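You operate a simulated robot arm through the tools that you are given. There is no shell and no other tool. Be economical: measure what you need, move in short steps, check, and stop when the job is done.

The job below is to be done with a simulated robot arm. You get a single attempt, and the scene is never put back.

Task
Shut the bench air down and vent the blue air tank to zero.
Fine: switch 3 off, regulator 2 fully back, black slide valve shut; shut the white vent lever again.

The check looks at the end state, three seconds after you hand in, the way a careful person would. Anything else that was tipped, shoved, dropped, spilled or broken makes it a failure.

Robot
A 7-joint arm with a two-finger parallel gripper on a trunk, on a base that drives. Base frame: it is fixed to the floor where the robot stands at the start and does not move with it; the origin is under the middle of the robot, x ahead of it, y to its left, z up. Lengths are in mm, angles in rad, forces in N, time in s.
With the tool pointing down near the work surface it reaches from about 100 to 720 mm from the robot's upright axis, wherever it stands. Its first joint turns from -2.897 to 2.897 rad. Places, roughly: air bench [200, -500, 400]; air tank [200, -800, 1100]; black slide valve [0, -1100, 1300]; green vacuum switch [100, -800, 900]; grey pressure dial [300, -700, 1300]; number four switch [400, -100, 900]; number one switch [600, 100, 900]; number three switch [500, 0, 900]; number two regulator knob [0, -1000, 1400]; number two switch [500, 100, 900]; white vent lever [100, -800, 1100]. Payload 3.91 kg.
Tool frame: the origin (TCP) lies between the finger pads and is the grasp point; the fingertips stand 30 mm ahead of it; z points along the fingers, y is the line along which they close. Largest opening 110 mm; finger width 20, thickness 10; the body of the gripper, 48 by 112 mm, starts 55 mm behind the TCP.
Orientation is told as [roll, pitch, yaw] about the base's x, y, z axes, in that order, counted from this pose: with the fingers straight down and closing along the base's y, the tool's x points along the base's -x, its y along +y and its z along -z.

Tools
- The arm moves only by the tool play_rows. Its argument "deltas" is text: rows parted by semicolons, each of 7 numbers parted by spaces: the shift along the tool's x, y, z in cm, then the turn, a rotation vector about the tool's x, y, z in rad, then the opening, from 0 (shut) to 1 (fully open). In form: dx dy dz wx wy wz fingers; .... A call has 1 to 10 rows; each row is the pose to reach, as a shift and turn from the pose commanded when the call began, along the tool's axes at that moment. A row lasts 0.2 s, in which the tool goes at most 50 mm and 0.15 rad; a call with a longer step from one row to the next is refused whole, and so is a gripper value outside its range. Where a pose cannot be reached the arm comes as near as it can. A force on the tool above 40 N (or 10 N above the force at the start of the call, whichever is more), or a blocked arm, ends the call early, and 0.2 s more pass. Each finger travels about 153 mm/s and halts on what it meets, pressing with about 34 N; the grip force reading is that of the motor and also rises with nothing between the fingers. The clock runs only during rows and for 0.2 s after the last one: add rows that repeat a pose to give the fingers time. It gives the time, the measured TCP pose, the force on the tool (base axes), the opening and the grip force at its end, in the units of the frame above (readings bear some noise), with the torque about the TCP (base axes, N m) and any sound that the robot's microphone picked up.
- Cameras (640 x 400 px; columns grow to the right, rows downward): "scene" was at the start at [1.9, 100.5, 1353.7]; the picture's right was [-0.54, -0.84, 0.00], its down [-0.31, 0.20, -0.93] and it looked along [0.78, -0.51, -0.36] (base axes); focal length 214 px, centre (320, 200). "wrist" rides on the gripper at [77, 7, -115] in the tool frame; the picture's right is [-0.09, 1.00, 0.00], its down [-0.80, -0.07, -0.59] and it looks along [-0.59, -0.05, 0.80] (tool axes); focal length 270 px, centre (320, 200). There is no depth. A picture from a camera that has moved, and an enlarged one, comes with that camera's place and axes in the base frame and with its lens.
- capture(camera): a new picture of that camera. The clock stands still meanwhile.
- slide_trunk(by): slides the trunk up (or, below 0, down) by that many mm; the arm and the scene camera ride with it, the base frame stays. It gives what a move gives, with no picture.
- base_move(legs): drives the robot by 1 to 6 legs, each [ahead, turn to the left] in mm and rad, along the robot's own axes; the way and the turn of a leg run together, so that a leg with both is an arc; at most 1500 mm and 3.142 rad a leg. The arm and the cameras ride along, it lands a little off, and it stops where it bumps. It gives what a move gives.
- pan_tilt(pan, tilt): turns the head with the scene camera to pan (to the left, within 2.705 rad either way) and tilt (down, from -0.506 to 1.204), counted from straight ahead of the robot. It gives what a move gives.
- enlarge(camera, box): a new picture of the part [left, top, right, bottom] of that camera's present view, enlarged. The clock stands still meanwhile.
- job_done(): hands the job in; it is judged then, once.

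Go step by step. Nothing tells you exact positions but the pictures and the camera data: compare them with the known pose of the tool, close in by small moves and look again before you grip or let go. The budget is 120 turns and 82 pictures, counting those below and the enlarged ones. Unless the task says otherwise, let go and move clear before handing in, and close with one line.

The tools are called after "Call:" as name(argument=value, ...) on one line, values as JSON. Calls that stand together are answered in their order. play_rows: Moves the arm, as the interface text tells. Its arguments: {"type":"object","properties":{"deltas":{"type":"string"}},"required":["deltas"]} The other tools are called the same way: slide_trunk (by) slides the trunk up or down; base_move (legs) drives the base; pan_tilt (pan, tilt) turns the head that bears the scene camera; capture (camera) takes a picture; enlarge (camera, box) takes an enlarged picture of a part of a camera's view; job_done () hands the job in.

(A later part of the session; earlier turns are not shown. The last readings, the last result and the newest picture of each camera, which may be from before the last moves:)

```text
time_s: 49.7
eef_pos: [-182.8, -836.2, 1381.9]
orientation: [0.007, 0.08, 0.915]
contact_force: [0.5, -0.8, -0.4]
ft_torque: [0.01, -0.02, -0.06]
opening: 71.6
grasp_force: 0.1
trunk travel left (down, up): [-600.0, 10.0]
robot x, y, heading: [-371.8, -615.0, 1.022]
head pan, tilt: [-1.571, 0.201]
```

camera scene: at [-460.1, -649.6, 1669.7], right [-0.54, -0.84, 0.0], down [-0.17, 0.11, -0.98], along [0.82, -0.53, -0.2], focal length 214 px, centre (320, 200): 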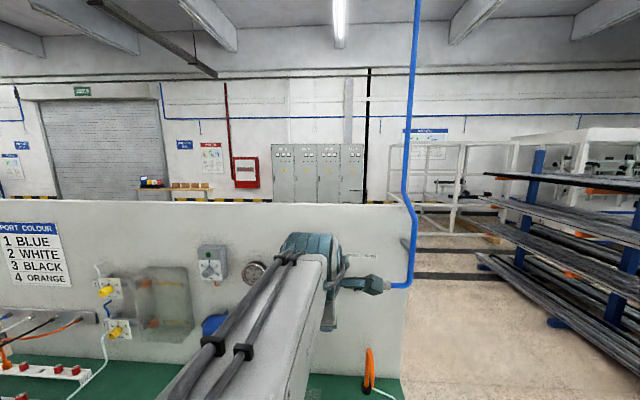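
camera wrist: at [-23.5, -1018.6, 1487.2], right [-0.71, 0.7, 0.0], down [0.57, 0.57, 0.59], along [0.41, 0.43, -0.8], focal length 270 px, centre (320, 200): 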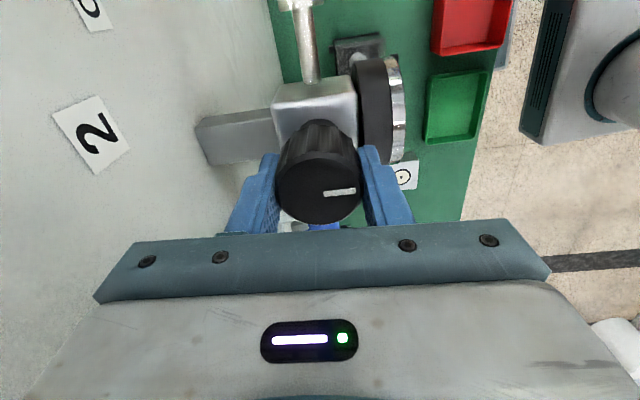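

Call:
play_rows(deltas="0 0 0 0 0 0.147 0.65;0 0 0 0 0 0.294 0.65;0 0 0 0 0 0.441 0.65;0 0 0 0 0 0.588 0.65;0 0 0 0 0 0.735 0.65;0 0 0 0 0 0.882 0.65;0 0 0 0 0 1.029 0.65;0 0 0 0 0 1.176 0.65;0 0 0 0 0 1.323 0.65;0 0 0 0 0 1.47 0.65")

Call:
play_rows(deltas="0 0 0.5 0 -0.147 0 0.65;0 0 1 0 -0.294 0 0.65;0 0 1.5 0 -0.441 0 0.65;0 0 2 0 -0.588 0 0.65;0 0 2.5 0 -0.735 0 0.65;0 0 3 0 -0.882 0 0.65;0 0 3.5 0 -1.029 0 0.65;0 0 4 0 -1.176 0 0.65;0 0 4.5 0 -1.323 0 0.65;0 0 5 0 -1.47 0 0.65")

Call:
capture(camera="scene")

Call:
capture(camera="wrist")

```text
time_s: 51.9
eef_pos: [-182.7, -836.2, 1382.0]
orientation: [-0.08, 0.012, -0.559]
contact_force: [0.3, 0.8, 0.2]
ft_torque: [-0.01, -0.03, -0.01]
opening: 71.3
grasp_force: 0.1
trunk travel left (down, up): [-600.0, 10.0]
robot x, y, heading: [-370.1, -614.4, 1.019]
head pan, tilt: [-1.571, 0.201]
```

```text
time_s: 52.6
eef_pos: [-148.1, -840.3, 1336.2]
orientation: [-0.178, -0.198, -0.507]
contact_force: [0.1, -0.3, -0.8]
ft_torque: [0.01, 0.0, 0.02]
opening: 71.7
grasp_force: 0.2
trunk travel left (down, up): [-600.0, 10.0]
robot x, y, heading: [-369.7, -613.0, 1.016]
head pan, tilt: [-1.571, 0.201]
stopped in row 3: the arm was blocked; the commanded pose is now the measured one
```

```text
45 pictures are left
camera scene: at [-459.4, -647.9, 1669.7], right [-0.52, -0.85, 0.0], down [-0.17, 0.1, -0.98], along [0.84, -0.51, -0.2], focal length 214 px, centre (320, 200)
```

scene: 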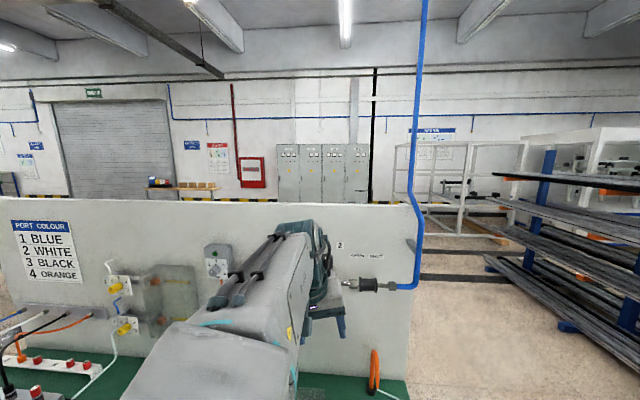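

```text
44 pictures are left
camera wrist: at [-219.4, -769.0, 1429.8], right [0.58, 0.8, -0.16], down [0.6, -0.29, 0.74], along [0.55, -0.53, -0.65], focal length 270 px, centre (320, 200)
```

wrist: 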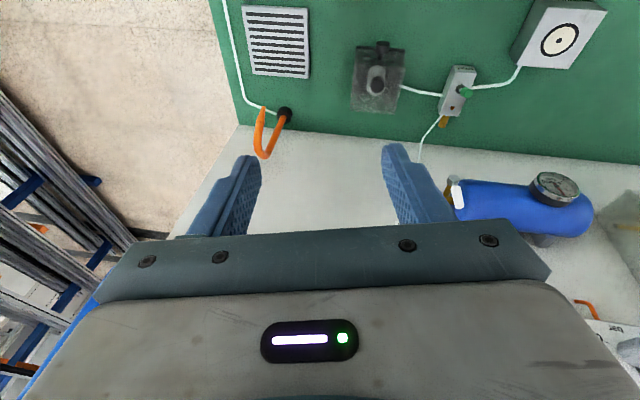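

The tool is too close to the robot's own column to pitch up here. I'll back the base off from the bench by about 170 mm, keeping it parallel.

Call:
base_move(legs=[[0, 0.5], [350, 0], [0, -0.5], [-367, 0]])

```text
time_s: 54.3
eef_pos: [-60.8, -725.3, 1333.3]
orientation: [-0.178, -0.19, -0.069]
contact_force: [0.2, -0.3, -0.4]
ft_torque: [0.01, 0.03, -0.01]
opening: 71.6
grasp_force: 0.1
trunk travel left (down, up): [-600.0, 10.0]
robot x, y, heading: [-372.1, -613.1, 1.448]
head pan, tilt: [-1.571, 0.201]
stopped in leg 1: the robot was blocked; the commanded pose is now the measured one
```

The base touched something while turning. I'll ease back slightly, then drive forward, which heads away from the bench.

Call:
base_move(legs=[[0, -0.04], [380, 0]])

Call:
pan_tilt(pan=-1.95, tilt=0.6)

Call:
capture(camera="scene")

```text
time_s: 55.0
eef_pos: [-50.7, -724.2, 1330.5]
orientation: [-0.178, -0.182, -0.074]
contact_force: [0.5, 0.6, 0.5]
ft_torque: [-0.02, 0.02, -0.03]
opening: 71.3
grasp_force: 0.1
trunk travel left (down, up): [-600.0, 10.0]
robot x, y, heading: [-373.1, -609.7, 1.43]
head pan, tilt: [-1.571, 0.201]
stopped in leg 1: the robot was blocked; the commanded pose is now the measured one
```

```text
time_s: 55.9
eef_pos: [-53.2, -725.4, 1332.7]
orientation: [-0.18, -0.183, -0.072]
contact_force: [1.2, -0.9, 0.0]
ft_torque: [0.0, 0.01, 0.0]
opening: 71.5
grasp_force: 0.0
trunk travel left (down, up): [-600.0, 10.0]
robot x, y, heading: [-371.3, -609.6, 1.44]
head pan, tilt: [-1.95, 0.6]
```

```text
43 pictures are left
camera scene: at [-457.8, -709.0, 1633.1], right [-0.49, -0.87, 0.0], down [-0.49, 0.27, -0.83], along [0.72, -0.4, -0.56], focal length 214 px, centre (320, 200)
```

scene: 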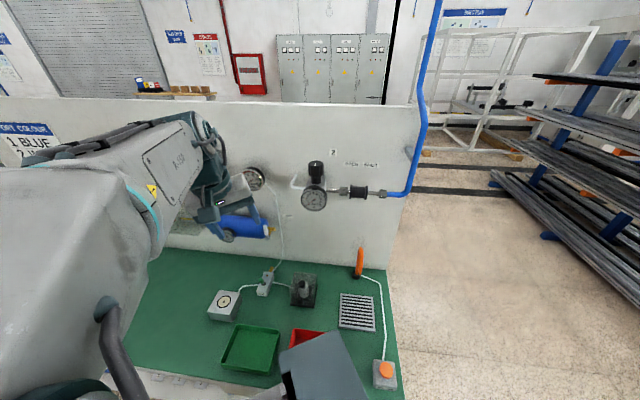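

Call:
pan_tilt(pan=-1.6, tilt=1.15)

Call:
capture(camera="scene")

Call:
capture(camera="wrist")

```text
time_s: 56.8
eef_pos: [-53.0, -726.1, 1331.8]
orientation: [-0.177, -0.185, -0.071]
contact_force: [-0.3, -0.4, -0.8]
ft_torque: [-0.02, 0.01, 0.01]
opening: 71.5
grasp_force: 0.0
trunk travel left (down, up): [-600.0, 10.0]
robot x, y, heading: [-369.8, -611.7, 1.445]
head pan, tilt: [-1.6, 1.15]
```

```text
42 pictures are left
camera scene: at [-476.4, -675.8, 1591.3], right [-0.16, -0.99, 0.0], down [-0.9, 0.14, -0.41], along [0.41, -0.06, -0.91], focal length 214 px, centre (320, 200)
```

scene: 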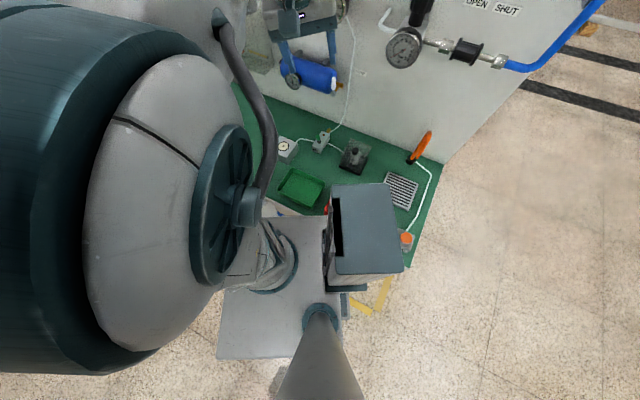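

```text
41 pictures are left
camera wrist: at [-147.1, -691.0, 1426.6], right [0.19, 0.97, -0.16], down [0.68, -0.01, 0.73], along [0.71, -0.25, -0.66], focal length 270 px, centre (320, 200)
```

wrist: 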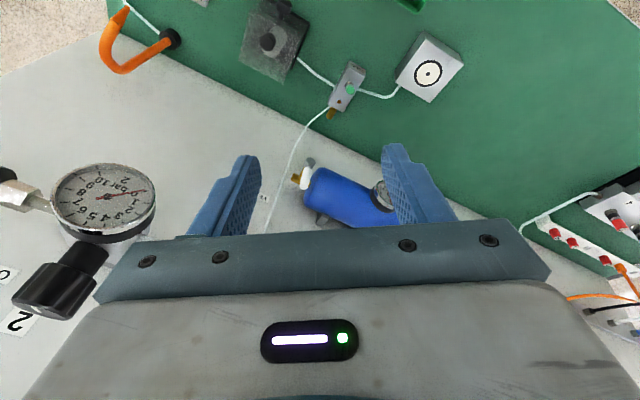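

The control box at the rear corner of the base seems to be touching the bench edge. Driving straight forward should pull it free.

Call:
base_move(legs=[[60, 0]])

```text
time_s: 57.8
eef_pos: [-44.3, -667.9, 1330.5]
orientation: [-0.178, -0.184, -0.075]
contact_force: [-0.3, 0.5, -0.5]
ft_torque: [-0.02, 0.01, -0.03]
opening: 71.5
grasp_force: 0.1
trunk travel left (down, up): [-600.0, 10.0]
robot x, y, heading: [-364.2, -554.4, 1.444]
head pan, tilt: [-1.6, 1.15]
```

Call:
base_move(legs=[[330, 0], [0, -0.43], [-410, 0]])

Call:
capture(camera="scene")

```text
time_s: 63.3
eef_pos: [-285.9, -799.4, 1331.1]
orientation: [-0.178, -0.183, -0.495]
contact_force: [-0.4, 0.0, 0.3]
ft_torque: [0.0, -0.02, 0.0]
opening: 71.3
grasp_force: 0.0
trunk travel left (down, up): [-600.0, 10.0]
robot x, y, heading: [-532.2, -563.1, 1.021]
head pan, tilt: [-1.6, 1.15]
```

```text
40 pictures are left
camera scene: at [-648.7, -583.0, 1591.1], right [-0.55, -0.84, 0.0], down [-0.76, 0.5, -0.41], along [0.34, -0.22, -0.91], focal length 214 px, centre (320, 200)
```

scene: 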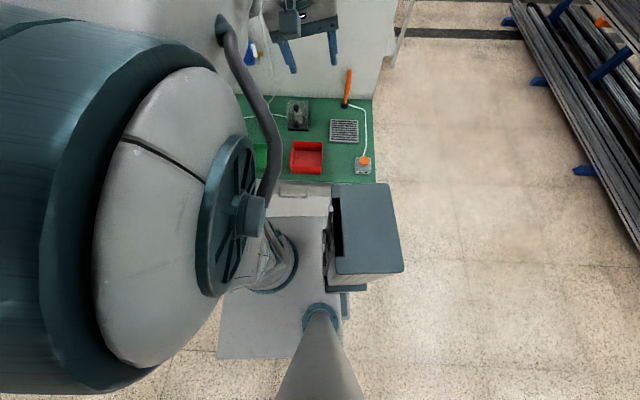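

The base is clear now and nothing on the bench has moved. I'll level the tool and move it out toward the board, then pitch it up.

Call:
play_rows(deltas="-3 -2 0 -0.06 0 0 0.65;-6 -4 0 -0.12 0 0 0.65;-9 -6 0 -0.178 0 0 0.65;-12 -8 0 -0.178 0 0 0.65;-15 -10 0 -0.178 0 0 0.65")

Call:
play_rows(deltas="0 0 0 0 -0.14 0 0.65;0 0 0 0 -0.28 0 0.65;0 0 0 0 -0.42 0 0.65;0 0 0 0 -0.56 0 0.65;0 0 0 0 -0.7 0 0.65;0 0 0 0 -0.84 0 0.65;0 0 0 0 -0.98 0 0.65;0 0 0 0 -1.12 0 0.65;0 0 0 0 -1.26 0 0.65;0 0 0 0 -1.38 0 0.65")

Call:
pan_tilt(pan=-1.57, tilt=0.3)

Call:
capture(camera="scene")

```text
time_s: 64.5
eef_pos: [-206.9, -953.8, 1375.2]
orientation: [0.001, -0.181, -0.496]
contact_force: [0.0, 0.5, -1.0]
ft_torque: [0.02, -0.02, 0.01]
opening: 71.5
grasp_force: 0.1
trunk travel left (down, up): [-600.0, 10.0]
robot x, y, heading: [-531.2, -564.9, 1.023]
head pan, tilt: [-1.6, 1.15]
```

```text
time_s: 66.7
eef_pos: [-205.0, -953.9, 1376.0]
orientation: [-0.047, -1.566, -0.45]
contact_force: [1.0, 1.0, 0.2]
ft_torque: [0.0, 0.0, 0.02]
opening: 71.6
grasp_force: 0.0
trunk travel left (down, up): [-600.0, 10.0]
robot x, y, heading: [-529.3, -564.3, 1.027]
head pan, tilt: [-1.6, 1.15]
```

```text
time_s: 67.9
eef_pos: [-205.4, -954.7, 1375.3]
orientation: [0.039, -1.56, -0.537]
contact_force: [1.4, 0.1, 0.2]
ft_torque: [-0.01, -0.03, -0.01]
opening: 71.4
grasp_force: 0.1
trunk travel left (down, up): [-600.0, 10.0]
robot x, y, heading: [-529.0, -564.3, 1.022]
head pan, tilt: [-1.571, 0.3]
```

```text
39 pictures are left
camera scene: at [-618.5, -598.5, 1660.3], right [-0.52, -0.85, 0.0], down [-0.25, 0.15, -0.95], along [0.82, -0.5, -0.3], focal length 214 px, centre (320, 200)
```

scene: 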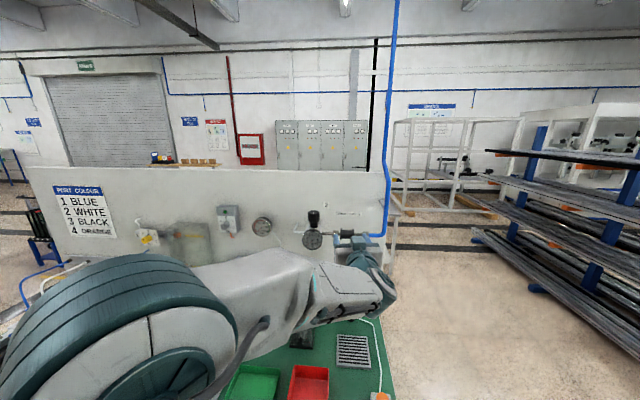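

The tool is horizontal now. I'll roll it so the fingers close vertically, and drop to the sleeve height.

Call:
play_rows(deltas="-0.8 -0.1 0 0 0 -0.147 0.55;-1.6 -0.2 0 0 0 -0.294 0.55;-2.4 -0.3 0 0 0 -0.441 0.55;-3.2 -0.4 0 0 0 -0.588 0.55;-4 -0.5 0 0 0 -0.735 0.55;-4.8 -0.6 0 0 0 -0.882 0.55;-5.6 -0.7 0 0 0 -1.029 0.55;-6.4 -0.8 0 0 0 -1.176 0.55;-7.1 -0.9 0 0 0 -1.323 0.55;-7.7 -0.9 0 0 0 -1.47 0.55")

Call:
capture(camera="wrist")

Call:
enlarge(camera="scene", box=[280, 190, 440, 290])

```text
time_s: 70.1
eef_pos: [-208.0, -962.6, 1453.9]
orientation: [-1.561, -0.099, 1.075]
contact_force: [-0.9, -0.2, 0.2]
ft_torque: [-0.02, 0.0, 0.02]
opening: 60.7
grasp_force: 0.0
trunk travel left (down, up): [-600.0, 10.0]
robot x, y, heading: [-531.0, -562.7, 1.024]
head pan, tilt: [-1.571, 0.3]
```

```text
38 pictures are left
camera wrist: at [-344.8, -975.6, 1438.7], right [0.08, 0.17, -0.98], down [-0.15, 0.98, 0.16], along [0.99, 0.13, 0.1], focal length 270 px, centre (320, 200)
```

wrist: 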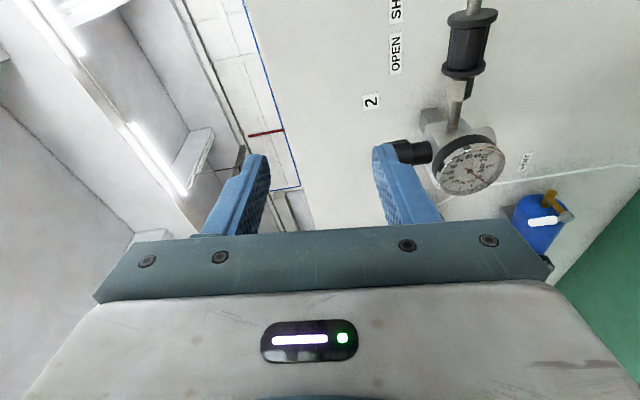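

```text
4.00 times, centred on (360, 240) of scene
camera zoom: at [-617.3, -599.7, 1660.5], right [-0.52, -0.85, 0.0], down [-0.25, 0.15, -0.95], along [0.82, -0.5, -0.3], focal length 858 px, centre (160, 40)
```

zoom: 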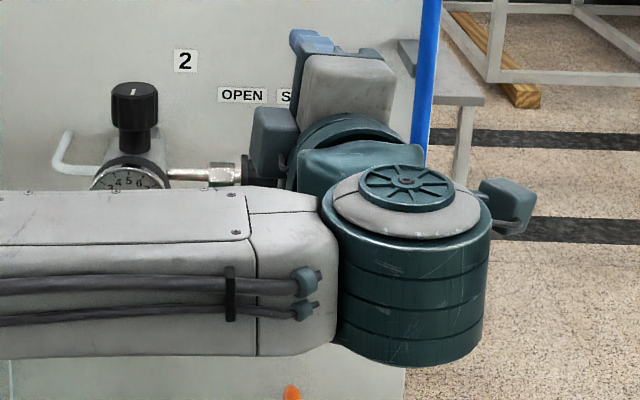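

The tool's x axis points right and its y axis points down, so the last call raised it. The wrist view confirms the sleeve at about (-47,-1067,1298). I'll trim the orientation and descend to a standoff level with it.

Call:
play_rows(deltas="0.4 3.1 1.4 0 0.02 -0.03 0.55;0.8 6.2 2.8 0 0.04 -0.06 0.55;1.2 9.3 4.2 0 0.055 -0.1 0.55;1.6 12.4 5.6 0 0.055 -0.1 0.55;1.9 15.5 7 0 0.055 -0.1 0.55;1.9 15.5 7 0 0.055 -0.1 0.55")

Call:
capture(camera="wrist")

Call:
enlarge(camera="scene", box=[280, 190, 440, 290])

```text
time_s: 71.5
eef_pos: [-150.5, -996.7, 1296.0]
orientation: [-1.561, 0.002, 1.019]
contact_force: [-0.2, 0.0, 0.1]
ft_torque: [-0.01, 0.01, 0.02]
opening: 60.4
grasp_force: 0.0
trunk travel left (down, up): [-600.0, 10.0]
robot x, y, heading: [-529.5, -565.5, 1.022]
head pan, tilt: [-1.571, 0.3]
```

```text
36 pictures are left
camera wrist: at [-288.1, -1002.9, 1289.3], right [0.04, 0.08, -1.0], down [-0.09, 0.99, 0.08], along [1.0, 0.08, 0.04], focal length 270 px, centre (320, 200)
```

wrist: 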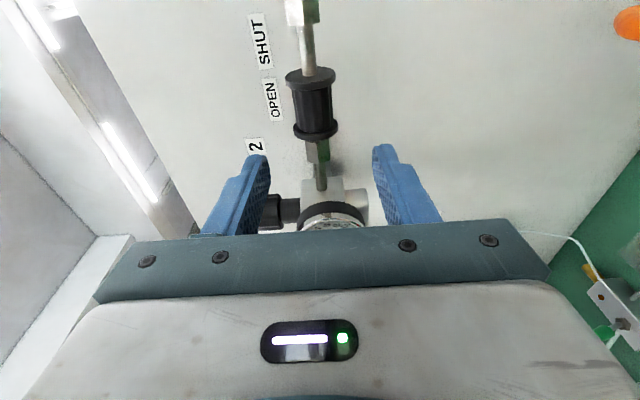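

```text
4.00 times, centred on (360, 240) of scene
camera zoom: at [-618.3, -598.6, 1660.4], right [-0.52, -0.85, 0.0], down [-0.25, 0.15, -0.96], along [0.82, -0.5, -0.3], focal length 858 px, centre (160, 40)
```

zoom: 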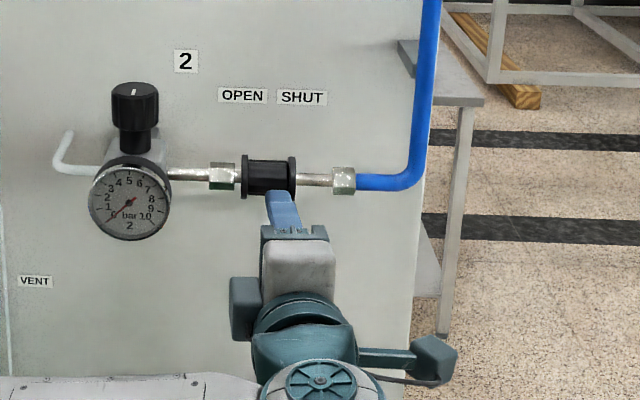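

Aligned: the sleeve is straight ahead and about 12 cm away. I'll advance and close on it between the flanges.

Call:
play_rows(deltas="0.2 -0.1 4 0 0 0 0.55;0.3 -0.1 8 0 0 0 0.55;0.4 -0.1 12 0 0 0 0.55;0.4 -0.1 12 0 0 0 0.4;0.4 -0.1 12 0 0 0 0.2;0.4 -0.1 12 0 0 0 0.2")

Call:
capture(camera="wrist")

Call:
enlarge(camera="scene", box=[280, 190, 440, 290])

```text
time_s: 73.0
eef_pos: [-49.6, -1062.9, 1299.1]
orientation: [-1.568, 0.0, 1.019]
contact_force: [2.6, -3.0, 7.0]
ft_torque: [0.55, -0.01, -0.27]
opening: 33.0
grasp_force: 45.6
trunk travel left (down, up): [-600.0, 10.0]
robot x, y, heading: [-531.6, -564.9, 1.021]
head pan, tilt: [-1.571, 0.3]
stopped in row 6: the force on the tool passed its limit (the readings are from after the stop); the commanded pose is now the measured one
```

```text
34 pictures are left
camera wrist: at [-186.6, -1068.7, 1292.5], right [0.04, 0.08, -1.0], down [-0.09, 0.99, 0.07], along [1.0, 0.08, 0.05], focal length 270 px, centre (320, 200)
```

wrist: 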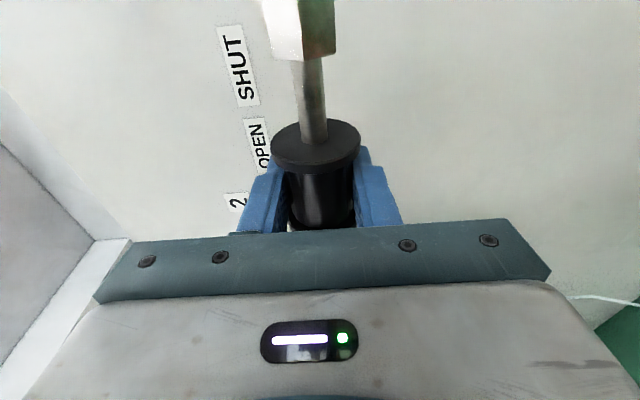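

```text
4.00 times, centred on (360, 240) of scene
camera zoom: at [-618.2, -598.8, 1660.0], right [-0.52, -0.85, 0.0], down [-0.25, 0.15, -0.96], along [0.82, -0.5, -0.3], focal length 858 px, centre (160, 40)
```

zoom: 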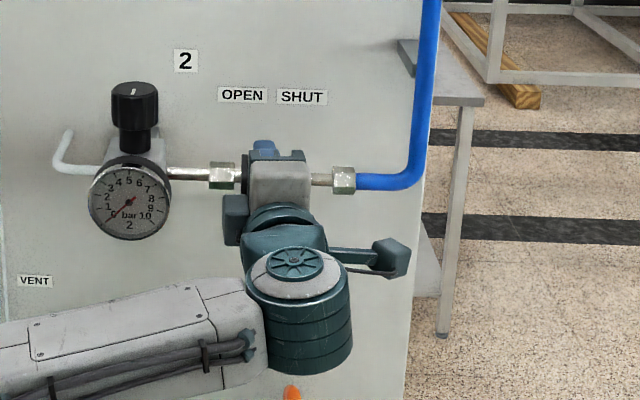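

The sleeve is held at 33 mm. I'll slide it right toward SHUT.

Call:
play_rows(deltas="0.8 0 0 0 0 0 0.2;1.6 0 0 0 0 0 0.2;2.4 0 0 0 0 0 0.2;3.2 0 0 0 0 0 0.2")

Call:
capture(camera="wrist")

```text
time_s: 74.0
eef_pos: [-66.4, -1086.6, 1300.2]
orientation: [-1.558, -0.002, 1.02]
contact_force: [-16.1, 27.1, -19.8]
ft_torque: [0.35, 0.24, -0.2]
opening: 32.2
grasp_force: 45.6
trunk travel left (down, up): [-600.0, 10.0]
robot x, y, heading: [-529.5, -563.1, 1.021]
head pan, tilt: [-1.571, 0.3]
```

```text
32 pictures are left
camera wrist: at [-204.5, -1092.9, 1293.7], right [0.04, 0.08, -1.0], down [-0.09, 0.99, 0.08], along [1.0, 0.08, 0.04], focal length 270 px, centre (320, 200)
```

wrist: 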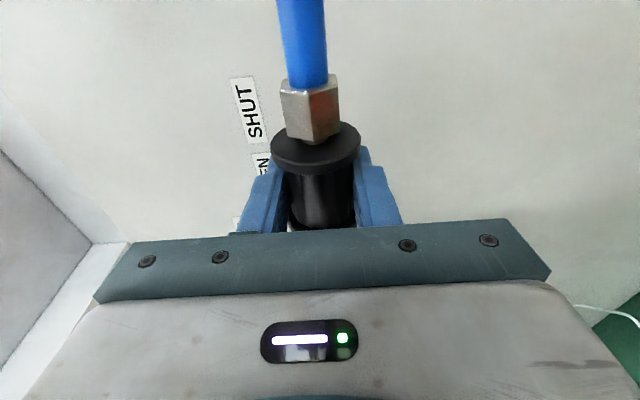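

The sleeve is against the right-hand nut with force building, so it is at its stop. I'll release, back straight off and check.

Call:
play_rows(deltas="0 0 0 0 0 0 0.4;0 0 0 0 0 0 0.55;0 0 -4 0 0 0 0.55;0 0 -8 0 0 0 0.55;0 0 -12 0 0 0 0.4;0 0 -16 0 0 0 0.2;0 0 -19 0 0 0 0;0 0 -19 0 0 0 0")

Call:
capture(camera="scene")

Call:
enlarge(camera="scene", box=[280, 190, 440, 290])

```text
time_s: 75.8
eef_pos: [-226.2, -993.7, 1302.8]
orientation: [-1.568, 0.001, 1.021]
contact_force: [0.0, -0.4, -0.2]
ft_torque: [-0.01, -0.03, 0.03]
opening: 0.0
grasp_force: 33.8
trunk travel left (down, up): [-600.0, 10.0]
robot x, y, heading: [-531.6, -565.4, 1.024]
head pan, tilt: [-1.571, 0.3]
```

```text
31 pictures are left
camera scene: at [-618.3, -598.6, 1660.4], right [-0.52, -0.85, 0.0], down [-0.25, 0.15, -0.96], along [0.82, -0.5, -0.3], focal length 214 px, centre (320, 200)
```

scene: 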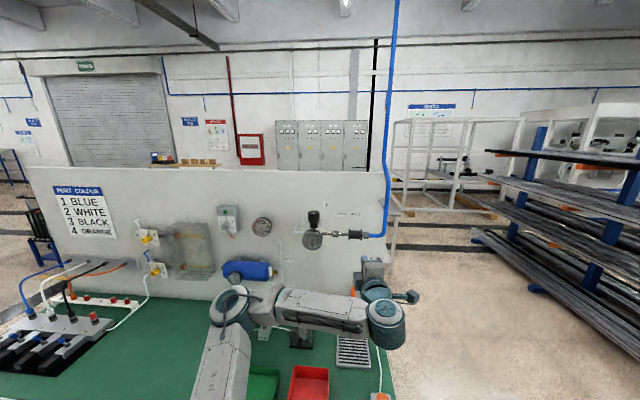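

```text
4.00 times, centred on (360, 240) of scene
camera zoom: at [-618.3, -598.6, 1660.4], right [-0.52, -0.85, 0.0], down [-0.25, 0.15, -0.96], along [0.82, -0.5, -0.3], focal length 858 px, centre (160, 40)
```

zoom: 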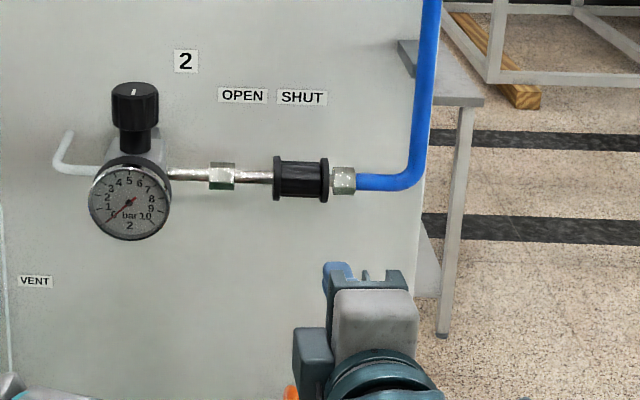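

The sleeve is at SHUT. Next, the vent lever.

Call:
enlarge(camera="scene", box=[215, 245, 305, 300])

```text
7.11 times, centred on (260, 272) of scene
camera zoom: at [-618.3, -598.6, 1660.4], right [-0.52, -0.85, 0.0], down [-0.25, 0.15, -0.96], along [0.82, -0.5, -0.3], focal length 1525 px, centre (747, -316)
```

zoom: 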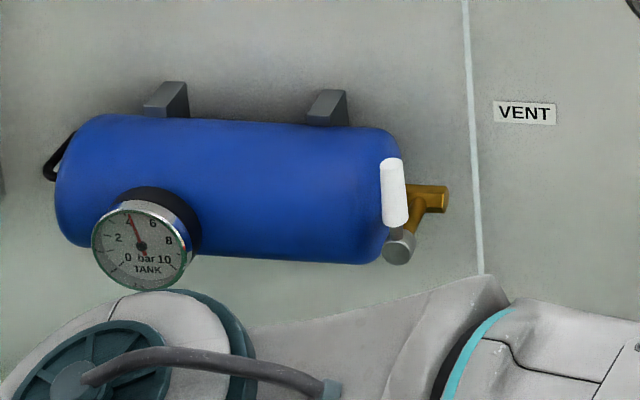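

The tank reads about 4.3 bar. The lever handle triangulates to about (121,-815,1125), pivoting about the cap at z≈1082 in a plane parallel to the board. I'll bring the closed fingers to a standoff just left of it.

Call:
play_rows(deltas="-3.6 1.75 0.4 0 0 0 0;-7.2 3.5 0.8 0 0 0 0;-10.8 5.25 1.2 0 0 0 0;-14.4 7 1.6 0 0 0 0;-18 8.75 2 0 0 0 0;-21.6 10.5 2.4 0 0 0 0;-25.2 12.25 2.8 0 0 0 0;-28.8 14 3.2 0 0 0 0;-32.4 15.75 3.6 0 0 0 0;-36 17.5 4 0 0 0 0")

Call:
capture(camera="wrist")

Call:
capture(camera="scene")

```text
time_s: 78.0
eef_pos: [6.5, -683.0, 1155.3]
orientation: [-1.551, -0.001, 1.007]
contact_force: [0.1, -1.0, -0.2]
ft_torque: [0.0, 0.0, 0.03]
opening: 0.0
grasp_force: 33.7
out of reach, approached as far as the arm can: row 2, 3, 4, 5, 6, 7, 8, 9, 10
trunk travel left (down, up): [-600.0, 10.0]
robot x, y, heading: [-532.0, -565.4, 1.022]
head pan, tilt: [-1.571, 0.3]
```

```text
28 pictures are left
camera wrist: at [-131.1, -686.3, 1151.1], right [0.03, 0.09, -1.0], down [-0.07, 0.99, 0.08], along [1.0, 0.07, 0.04], focal length 270 px, centre (320, 200)
```

wrist: 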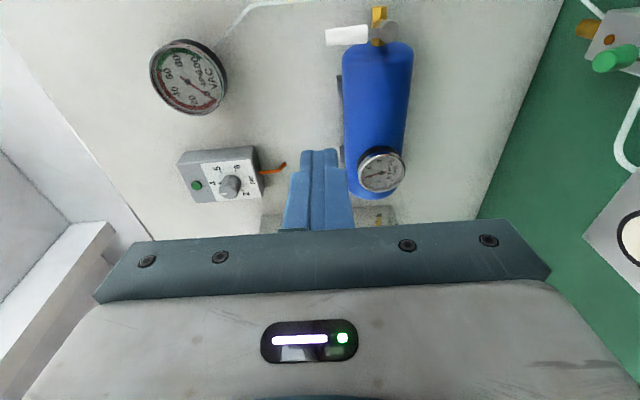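

```text
27 pictures are left
camera scene: at [-618.2, -599.4, 1660.6], right [-0.52, -0.85, 0.0], down [-0.25, 0.15, -0.96], along [0.82, -0.5, -0.3], focal length 214 px, centre (320, 200)
```

scene: 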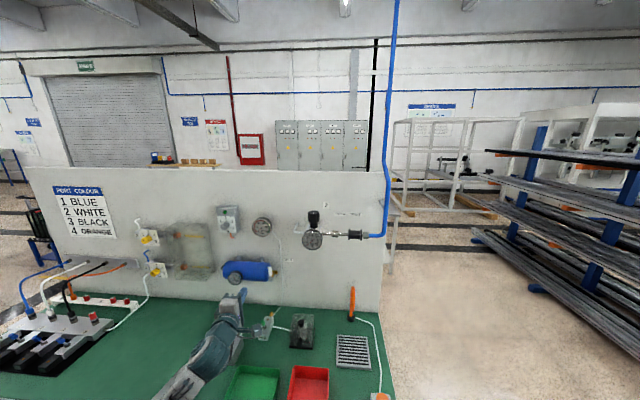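

The arm is too low relative to the trunk, so this pose sits at its limit. I'll raise the tool and then lower the trunk, so it can work the lever comfortably.

Call:
play_rows(deltas="0 -3 0 0 0 0 0;0 -6 0 0 0 0 0;0 -9 0 0 0 0 0;0 -12 0 0 0 0 0")

Call:
slide_trunk(by=-140)

```text
time_s: 79.0
eef_pos: [4.1, -681.6, 1276.9]
orientation: [-1.568, 0.0, 1.018]
contact_force: [-1.6, 0.8, 0.0]
ft_torque: [0.0, 0.04, 0.01]
opening: 0.2
grasp_force: 34.0
trunk travel left (down, up): [-600.0, 10.0]
robot x, y, heading: [-531.9, -562.6, 1.022]
head pan, tilt: [-1.571, 0.3]
```

```text
time_s: 80.6
eef_pos: [5.1, -682.4, 1136.6]
orientation: [-1.567, 0.0, 1.021]
contact_force: [-0.4, -0.7, 0.6]
ft_torque: [-0.01, 0.01, -0.01]
opening: 0.2
grasp_force: 34.0
trunk travel left (down, up): [-460.0, 150.0]
robot x, y, heading: [-530.4, -563.6, 1.016]
head pan, tilt: [-1.571, 0.3]
```

Call:
play_rows(deltas="1 -0.3 3.5 0 0 0 0;2 -0.6 7 0 0 0 0;2.8 -0.7 9 0 0 0 0")

Call:
capture(camera="wrist")

Call:
enlarge(camera="scene", box=[200, 200, 320, 280])

```text
time_s: 81.4
eef_pos: [66.3, -753.1, 1143.7]
orientation: [-1.567, 0.002, 1.02]
contact_force: [0.6, 0.0, -0.3]
ft_torque: [0.0, 0.03, -0.03]
opening: 0.0
grasp_force: 34.1
trunk travel left (down, up): [-460.0, 150.0]
robot x, y, heading: [-532.4, -566.3, 1.02]
head pan, tilt: [-1.571, 0.3]
```

```text
26 pictures are left
camera wrist: at [-70.3, -759.4, 1135.3], right [0.04, 0.08, -1.0], down [-0.09, 0.99, 0.07], along [1.0, 0.08, 0.05], focal length 270 px, centre (320, 200)
```

wrist: 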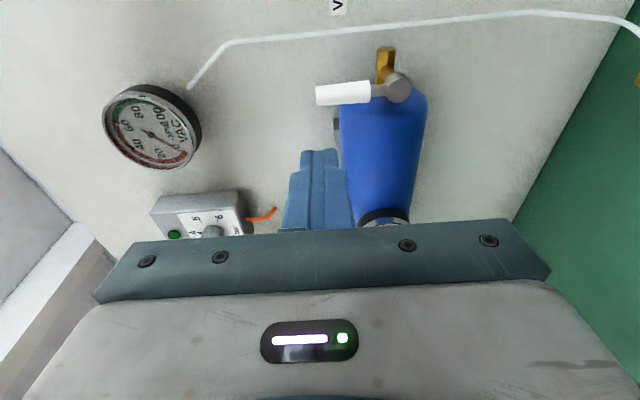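

```text
5.00 times, centred on (260, 240) of scene
camera zoom: at [-618.3, -598.5, 1520.4], right [-0.52, -0.85, 0.0], down [-0.25, 0.15, -0.96], along [0.82, -0.5, -0.3], focal length 1072 px, centre (620, 0)
```

zoom: 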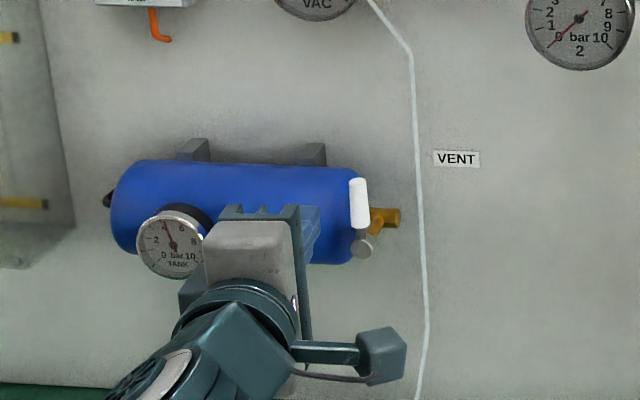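

The finger is level with the handle's tip, left of it and just above the tank's top edge. I'll advance 6 cm so the fingertip sits beside the handle.

Call:
play_rows(deltas="0 0 2 0 0 0 0;0 0 4 0 0 0 0;0 0 6 0 0 0 0")

Call:
capture(camera="wrist")

Call:
enlarge(camera="scene", box=[200, 200, 320, 280])

```text
time_s: 82.2
eef_pos: [119.3, -784.8, 1142.0]
orientation: [-1.566, 0.001, 1.02]
contact_force: [0.4, 0.1, 0.2]
ft_torque: [0.0, -0.02, -0.03]
opening: 0.1
grasp_force: 33.9
trunk travel left (down, up): [-460.0, 150.0]
robot x, y, heading: [-531.4, -562.4, 1.02]
head pan, tilt: [-1.571, 0.3]
```

```text
24 pictures are left
camera wrist: at [-18.7, -790.8, 1136.0], right [0.04, 0.08, -1.0], down [-0.09, 0.99, 0.07], along [1.0, 0.08, 0.05], focal length 270 px, centre (320, 200)
```

wrist: 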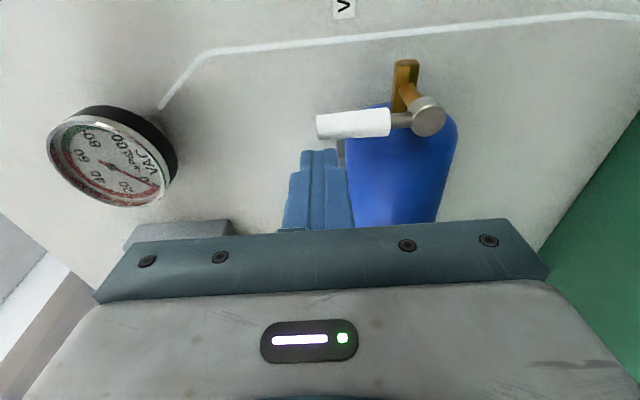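

```text
5.00 times, centred on (260, 240) of scene
camera zoom: at [-618.3, -598.5, 1520.4], right [-0.52, -0.85, 0.0], down [-0.25, 0.15, -0.96], along [0.82, -0.5, -0.3], focal length 1072 px, centre (620, 0)
```

zoom: 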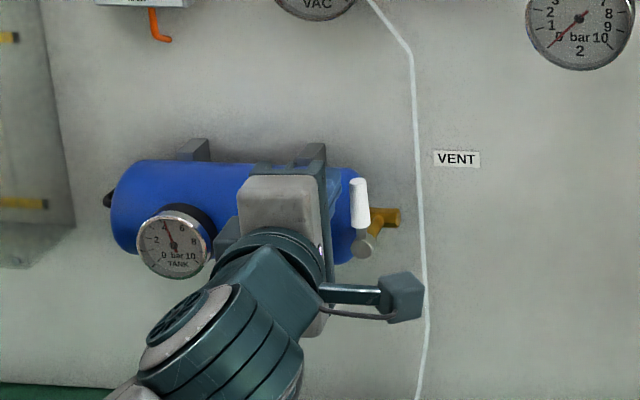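

The fingertip is beside the handle on its left. I'll push it clockwise, to the right and then down along the arc.

Call:
play_rows(deltas="0.7 0 0 0 0 0 0;1.6 0.2 0 0 0 0 0;2.6 0.46 0 0 0 0 0;3.5 0.7 0 0 0 0 0;4.4 0.9 0 0 0 0 0;5.2 1.4 0 0 0 0 0;6.0 1.9 0 0 0 0 0;6.6 2.6 0 0 0 0 0;7.1 3.4 0 0 0 0 0;7.5 4.3 0 0 0 0 0")

Call:
capture(camera="wrist")

Call:
enlarge(camera="scene", box=[200, 200, 320, 280])

```text
time_s: 84.4
eef_pos: [78.3, -846.4, 1114.1]
orientation: [-1.553, 0.002, 1.019]
contact_force: [0.0, 0.0, -0.9]
ft_torque: [0.01, -0.03, -0.01]
opening: 0.2
grasp_force: 33.8
out of reach, approached as far as the arm can: row 8, 9, 10
trunk travel left (down, up): [-460.0, 150.0]
robot x, y, heading: [-529.8, -564.1, 1.022]
head pan, tilt: [-1.571, 0.3]
```

```text
22 pictures are left
camera wrist: at [-59.4, -851.4, 1108.6], right [0.03, 0.08, -1.0], down [-0.08, 0.99, 0.08], along [1.0, 0.08, 0.04], focal length 270 px, centre (320, 200)
```

wrist: 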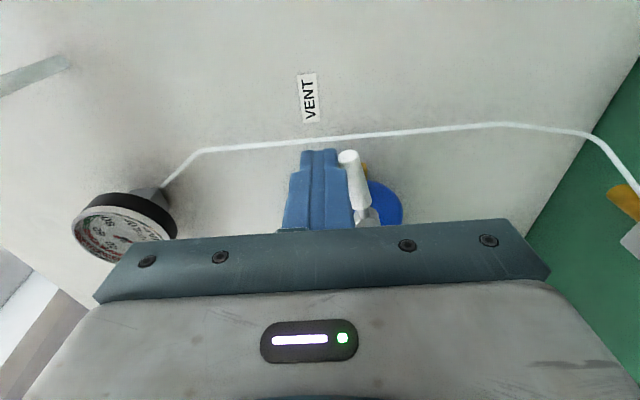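

```text
5.00 times, centred on (260, 240) of scene
camera zoom: at [-618.4, -598.5, 1520.4], right [-0.52, -0.85, 0.0], down [-0.25, 0.15, -0.96], along [0.82, -0.5, -0.3], focal length 1072 px, centre (620, 0)
```

zoom: 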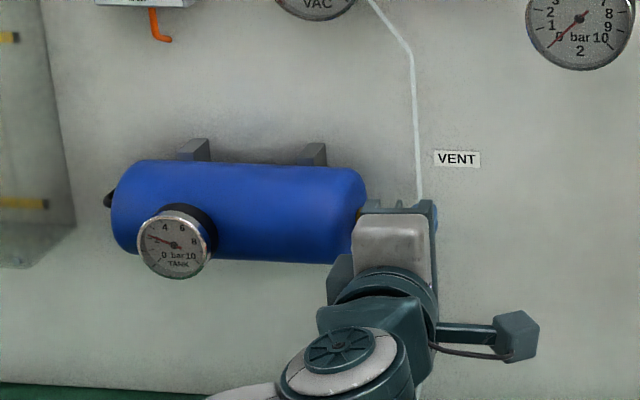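

The lever is turned and the tank is venting, down from about 4.3 to 2. I'll hold still and wait.

Call:
play_rows(deltas="0 0 0 0 0 0 0;0 0 0 0 0 0 0;0 0 0 0 0 0 0;0 0 0 0 0 0 0;0 0 0 0 0 0 0;0 0 0 0 0 0 0;0 0 0 0 0 0 0;0 0 0 0 0 0 0;0 0 0 0 0 0 0;0 0 0 0 0 0 0")

Call:
enlarge(camera="scene", box=[220, 230, 280, 265])

```text
time_s: 86.6
eef_pos: [78.3, -846.9, 1113.8]
orientation: [-1.553, 0.0, 1.016]
contact_force: [0.0, 0.2, -0.1]
ft_torque: [-0.02, -0.01, 0.0]
opening: 0.1
grasp_force: 34.0
trunk travel left (down, up): [-460.0, 150.0]
robot x, y, heading: [-530.5, -562.9, 1.021]
head pan, tilt: [-1.571, 0.3]
```

```text
10.67 times, centred on (250, 248) of scene
camera zoom: at [-618.4, -598.5, 1520.4], right [-0.52, -0.85, 0.0], down [-0.25, 0.15, -0.96], along [0.82, -0.5, -0.3], focal length 2288 px, centre (1067, -307)
```

zoom: 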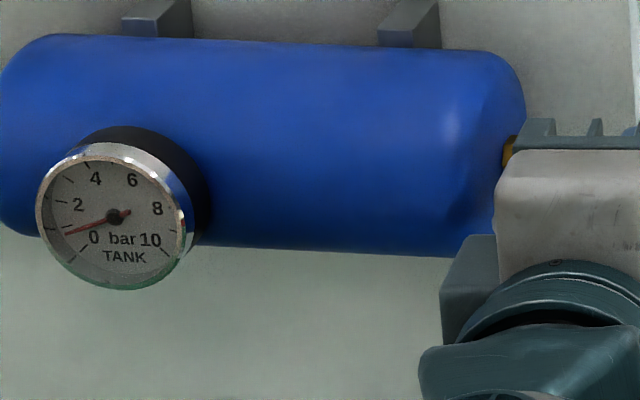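

About 1 bar left. While it vents I'll back off and lower the trunk, so the fingers can come up under the handle to close it again.

Call:
play_rows(deltas="0 0 -3 0 0 0 0;0 0 -6 0 0 0 0;0 0 -10 0 0 0 0")

Call:
slide_trunk(by=-80)

Call:
capture(camera="scene")

Call:
capture(camera="wrist")

```text
time_s: 87.4
eef_pos: [-8.6, -795.2, 1116.4]
orientation: [-1.57, -0.001, 1.018]
contact_force: [0.1, 0.4, -0.8]
ft_torque: [0.02, 0.03, 0.01]
opening: 0.0
grasp_force: 34.1
trunk travel left (down, up): [-460.0, 150.0]
robot x, y, heading: [-531.4, -561.4, 1.022]
head pan, tilt: [-1.571, 0.3]
```

```text
time_s: 88.6
eef_pos: [-9.0, -795.5, 1036.6]
orientation: [-1.569, -0.001, 1.018]
contact_force: [-0.1, -0.2, 0.2]
ft_torque: [-0.03, -0.05, -0.02]
opening: 0.0
grasp_force: 34.0
trunk travel left (down, up): [-380.0, 230.0]
robot x, y, heading: [-526.0, -559.7, 1.026]
head pan, tilt: [-1.571, 0.3]
```

```text
19 pictures are left
camera scene: at [-618.5, -598.5, 1440.4], right [-0.52, -0.85, 0.0], down [-0.25, 0.15, -0.96], along [0.82, -0.5, -0.3], focal length 214 px, centre (320, 200)
```

scene: 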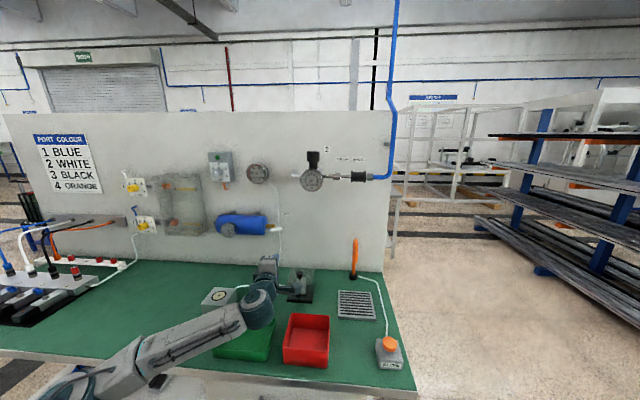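

```text
18 pictures are left
camera wrist: at [-145.8, -800.6, 1028.7], right [0.04, 0.08, -1.0], down [-0.09, 0.99, 0.07], along [1.0, 0.08, 0.05], focal length 270 px, centre (320, 200)
```

wrist: 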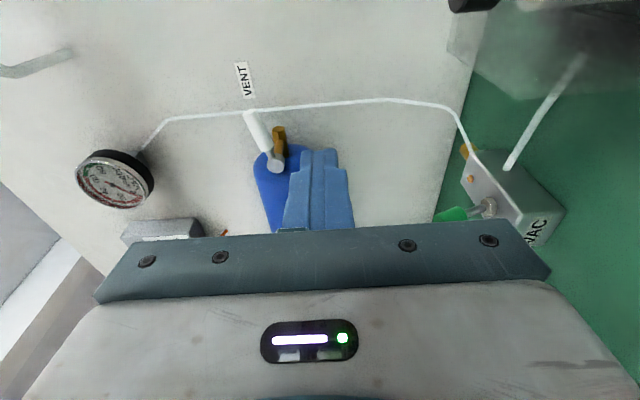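

Call:
enlarge(camera="scene", box=[205, 200, 295, 250])

```text
7.11 times, centred on (250, 225) of scene
camera zoom: at [-618.5, -598.5, 1440.4], right [-0.52, -0.85, 0.0], down [-0.25, 0.15, -0.96], along [0.82, -0.5, -0.3], focal length 1525 px, centre (818, 22)
```

zoom: 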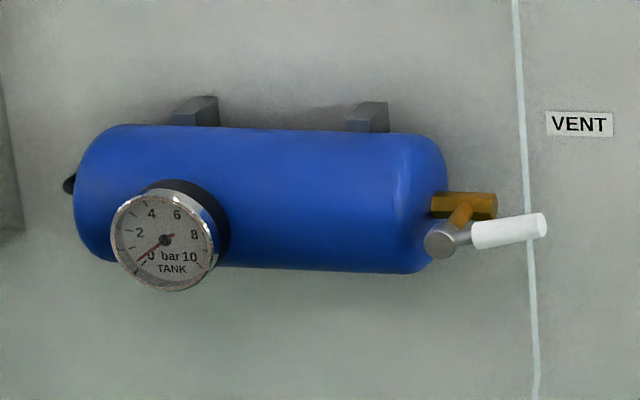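

The gauge is close to 0. I'll wait a few seconds more for it to vent fully before shutting the lever.

Call:
play_rows(deltas="0 0 0 0 0 0 0;0 0 0 0 0 0 0;0 0 0 0 0 0 0;0 0 0 0 0 0 0;0 0 0 0 0 0 0;0 0 0 0 0 0 0;0 0 0 0 0 0 0;0 0 0 0 0 0 0;0 0 0 0 0 0 0;0 0 0 0 0 0 0")

Call:
play_rows(deltas="0 0 0 0 0 0 0;0 0 0 0 0 0 0;0 0 0 0 0 0 0;0 0 0 0 0 0 0;0 0 0 0 0 0 0;0 0 0 0 0 0 0;0 0 0 0 0 0 0;0 0 0 0 0 0 0;0 0 0 0 0 0 0;0 0 0 0 0 0 0")

Call:
play_rows(deltas="0 0 0 0 0 0 0;0 0 0 0 0 0 0;0 0 0 0 0 0 0;0 0 0 0 0 0 0;0 0 0 0 0 0 0;0 0 0 0 0 0 0;0 0 0 0 0 0 0;0 0 0 0 0 0 0;0 0 0 0 0 0 0;0 0 0 0 0 0 0")

Call:
enlarge(camera="scene", box=[205, 205, 255, 250])

```text
time_s: 90.8
eef_pos: [-8.6, -795.6, 1035.6]
orientation: [-1.567, 0.0, 1.019]
contact_force: [1.0, 0.4, 0.7]
ft_torque: [0.02, -0.03, 0.01]
opening: 0.1
grasp_force: 33.9
trunk travel left (down, up): [-380.0, 230.0]
robot x, y, heading: [-530.7, -564.3, 1.025]
head pan, tilt: [-1.571, 0.3]
```

```text
time_s: 93.0
eef_pos: [-7.9, -795.7, 1036.2]
orientation: [-1.566, 0.0, 1.02]
contact_force: [0.5, -0.9, 0.0]
ft_torque: [0.0, -0.03, -0.01]
opening: 0.1
grasp_force: 34.1
trunk travel left (down, up): [-380.0, 230.0]
robot x, y, heading: [-531.0, -563.1, 1.024]
head pan, tilt: [-1.571, 0.3]
```

```text
time_s: 95.2
eef_pos: [-9.6, -794.7, 1035.9]
orientation: [-1.569, 0.0, 1.019]
contact_force: [-1.0, 0.7, 0.2]
ft_torque: [0.02, 0.01, -0.04]
opening: 0.0
grasp_force: 34.2
trunk travel left (down, up): [-380.0, 230.0]
robot x, y, heading: [-528.8, -562.9, 1.019]
head pan, tilt: [-1.571, 0.3]
```

```text
8.89 times, centred on (230, 228) of scene
camera zoom: at [-618.4, -598.5, 1440.4], right [-0.52, -0.85, 0.0], down [-0.25, 0.15, -0.96], along [0.82, -0.5, -0.3], focal length 1906 px, centre (1120, -44)
```

zoom: 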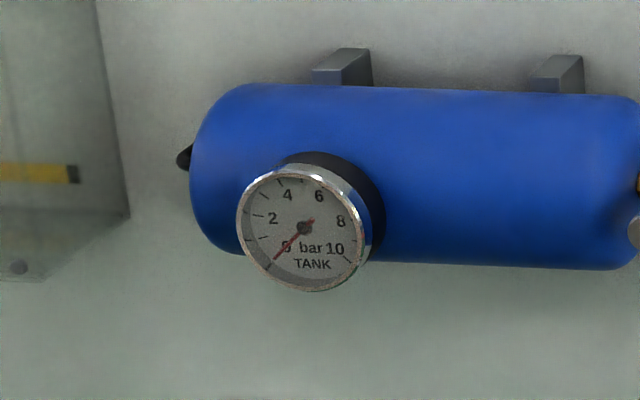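

The tank reads zero. I'll put the fingers under the handle and swing it back up to shut.

Call:
play_rows(deltas="-0.4 -0.7 3 0 0 0 0;-0.8 -1.5 6 0 0 0 0;-0.8 -1.5 8 0 0 0 0;-0.8 -1.5 10 0 0 0 0")

Call:
capture(camera="wrist")

```text
time_s: 96.2
eef_pos: [81.0, -841.8, 1050.8]
orientation: [-1.568, 0.003, 1.02]
contact_force: [-0.9, -0.6, 0.2]
ft_torque: [0.01, 0.04, -0.03]
opening: 0.0
grasp_force: 33.8
trunk travel left (down, up): [-380.0, 230.0]
robot x, y, heading: [-533.0, -566.4, 1.019]
head pan, tilt: [-1.571, 0.3]
```

```text
15 pictures are left
camera wrist: at [-55.4, -846.8, 1043.2], right [0.04, 0.08, -1.0], down [-0.09, 0.99, 0.07], along [1.0, 0.08, 0.05], focal length 270 px, centre (320, 200)
```

wrist: 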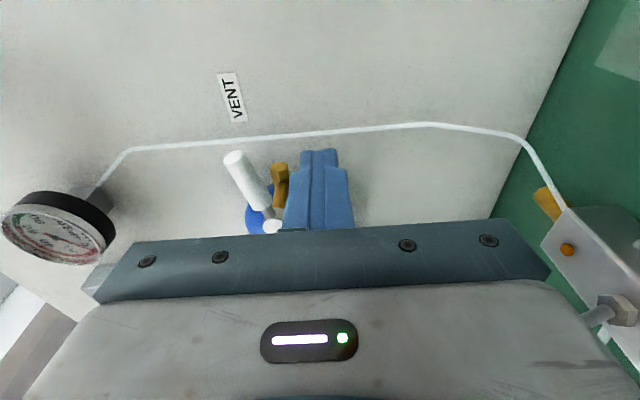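

Call:
play_rows(deltas="0.1 -1.2 -0.2 0 0 0 0;0.2 -2.3 -0.2 0 0 0 0;0.2 -3.2 -0.2 0 0 0 0;0.2 -4.1 -0.2 0 0 0 0;-0.1 -4.9 -0.2 0 0 0 0;-0.4 -5.6 -0.2 0 0 0 0;-0.9 -6.3 -0.2 0 0 0 0;-1.5 -6.9 -0.2 0 0 0 0;-2.3 -7.4 -0.2 0 0 0 0;-3.0 -7.7 -0.2 0 0 0 0")

Call:
capture(camera="wrist")

Call:
enlarge(camera="scene", box=[205, 190, 295, 250])

```text
time_s: 98.4
eef_pos: [93.1, -815.2, 1126.7]
orientation: [-1.567, 0.0, 1.019]
contact_force: [-3.8, -4.3, -0.7]
ft_torque: [0.01, 0.02, -0.1]
opening: 0.2
grasp_force: 34.2
trunk travel left (down, up): [-380.0, 230.0]
robot x, y, heading: [-527.7, -565.6, 1.026]
head pan, tilt: [-1.571, 0.3]
```

```text
14 pictures are left
camera wrist: at [-44.3, -820.4, 1120.2], right [0.04, 0.08, -1.0], down [-0.08, 0.99, 0.07], along [1.0, 0.08, 0.05], focal length 270 px, centre (320, 200)
```

wrist: 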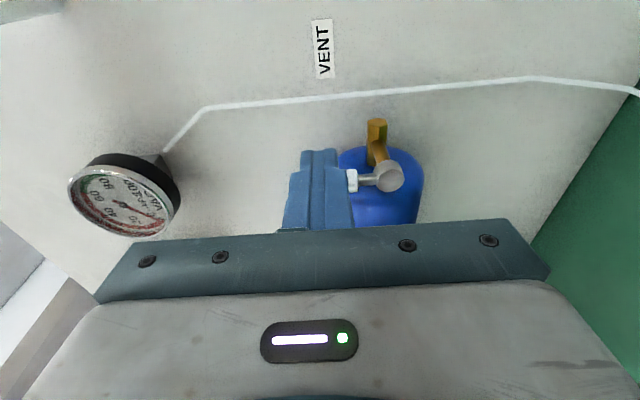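

```text
6.67 times, centred on (250, 220) of scene
camera zoom: at [-618.8, -599.1, 1440.4], right [-0.52, -0.85, 0.0], down [-0.25, 0.15, -0.96], along [0.82, -0.5, -0.3], focal length 1430 px, centre (787, 67)
```

zoom: 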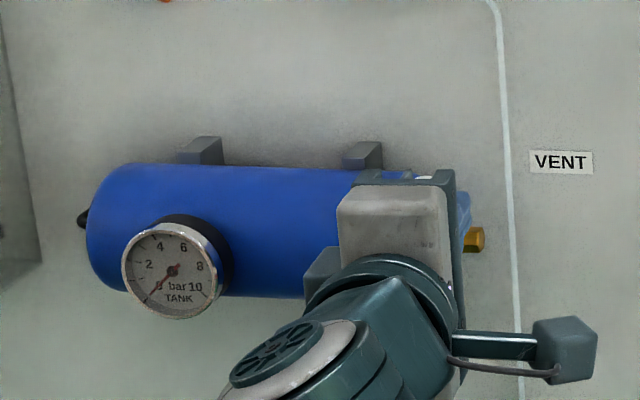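

The handle is nearly upright. I'll nudge it left a few millimetres until it stops.

Call:
play_rows(deltas="-0.2 0 0 0 0 0 0;-0.4 0 0 0 0 0 0;-0.6 0 0 0 0 0 0;-0.8 0 0 0 0 0 0")

Call:
capture(camera="wrist")

```text
time_s: 99.4
eef_pos: [94.4, -814.8, 1128.3]
orientation: [-1.566, -0.005, 1.006]
contact_force: [-27.3, -21.3, -10.7]
ft_torque: [-0.01, 0.35, -0.83]
opening: 0.0
grasp_force: 34.1
trunk travel left (down, up): [-380.0, 230.0]
robot x, y, heading: [-531.5, -563.1, 1.018]
head pan, tilt: [-1.571, 0.3]
```

```text
12 pictures are left
camera wrist: at [-43.9, -818.7, 1120.4], right [0.05, 0.08, -1.0], down [-0.08, 0.99, 0.08], along [1.0, 0.07, 0.05], focal length 270 px, centre (320, 200)
```

wrist: 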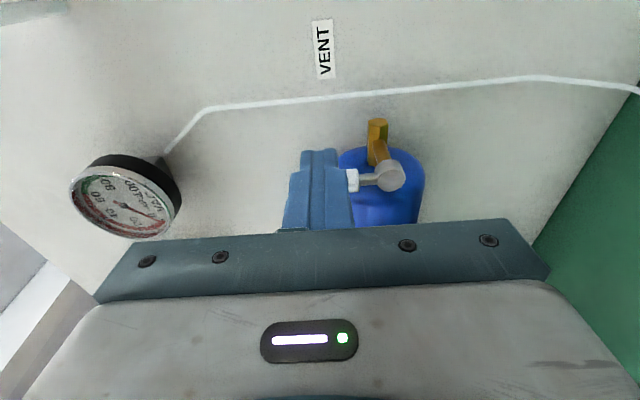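

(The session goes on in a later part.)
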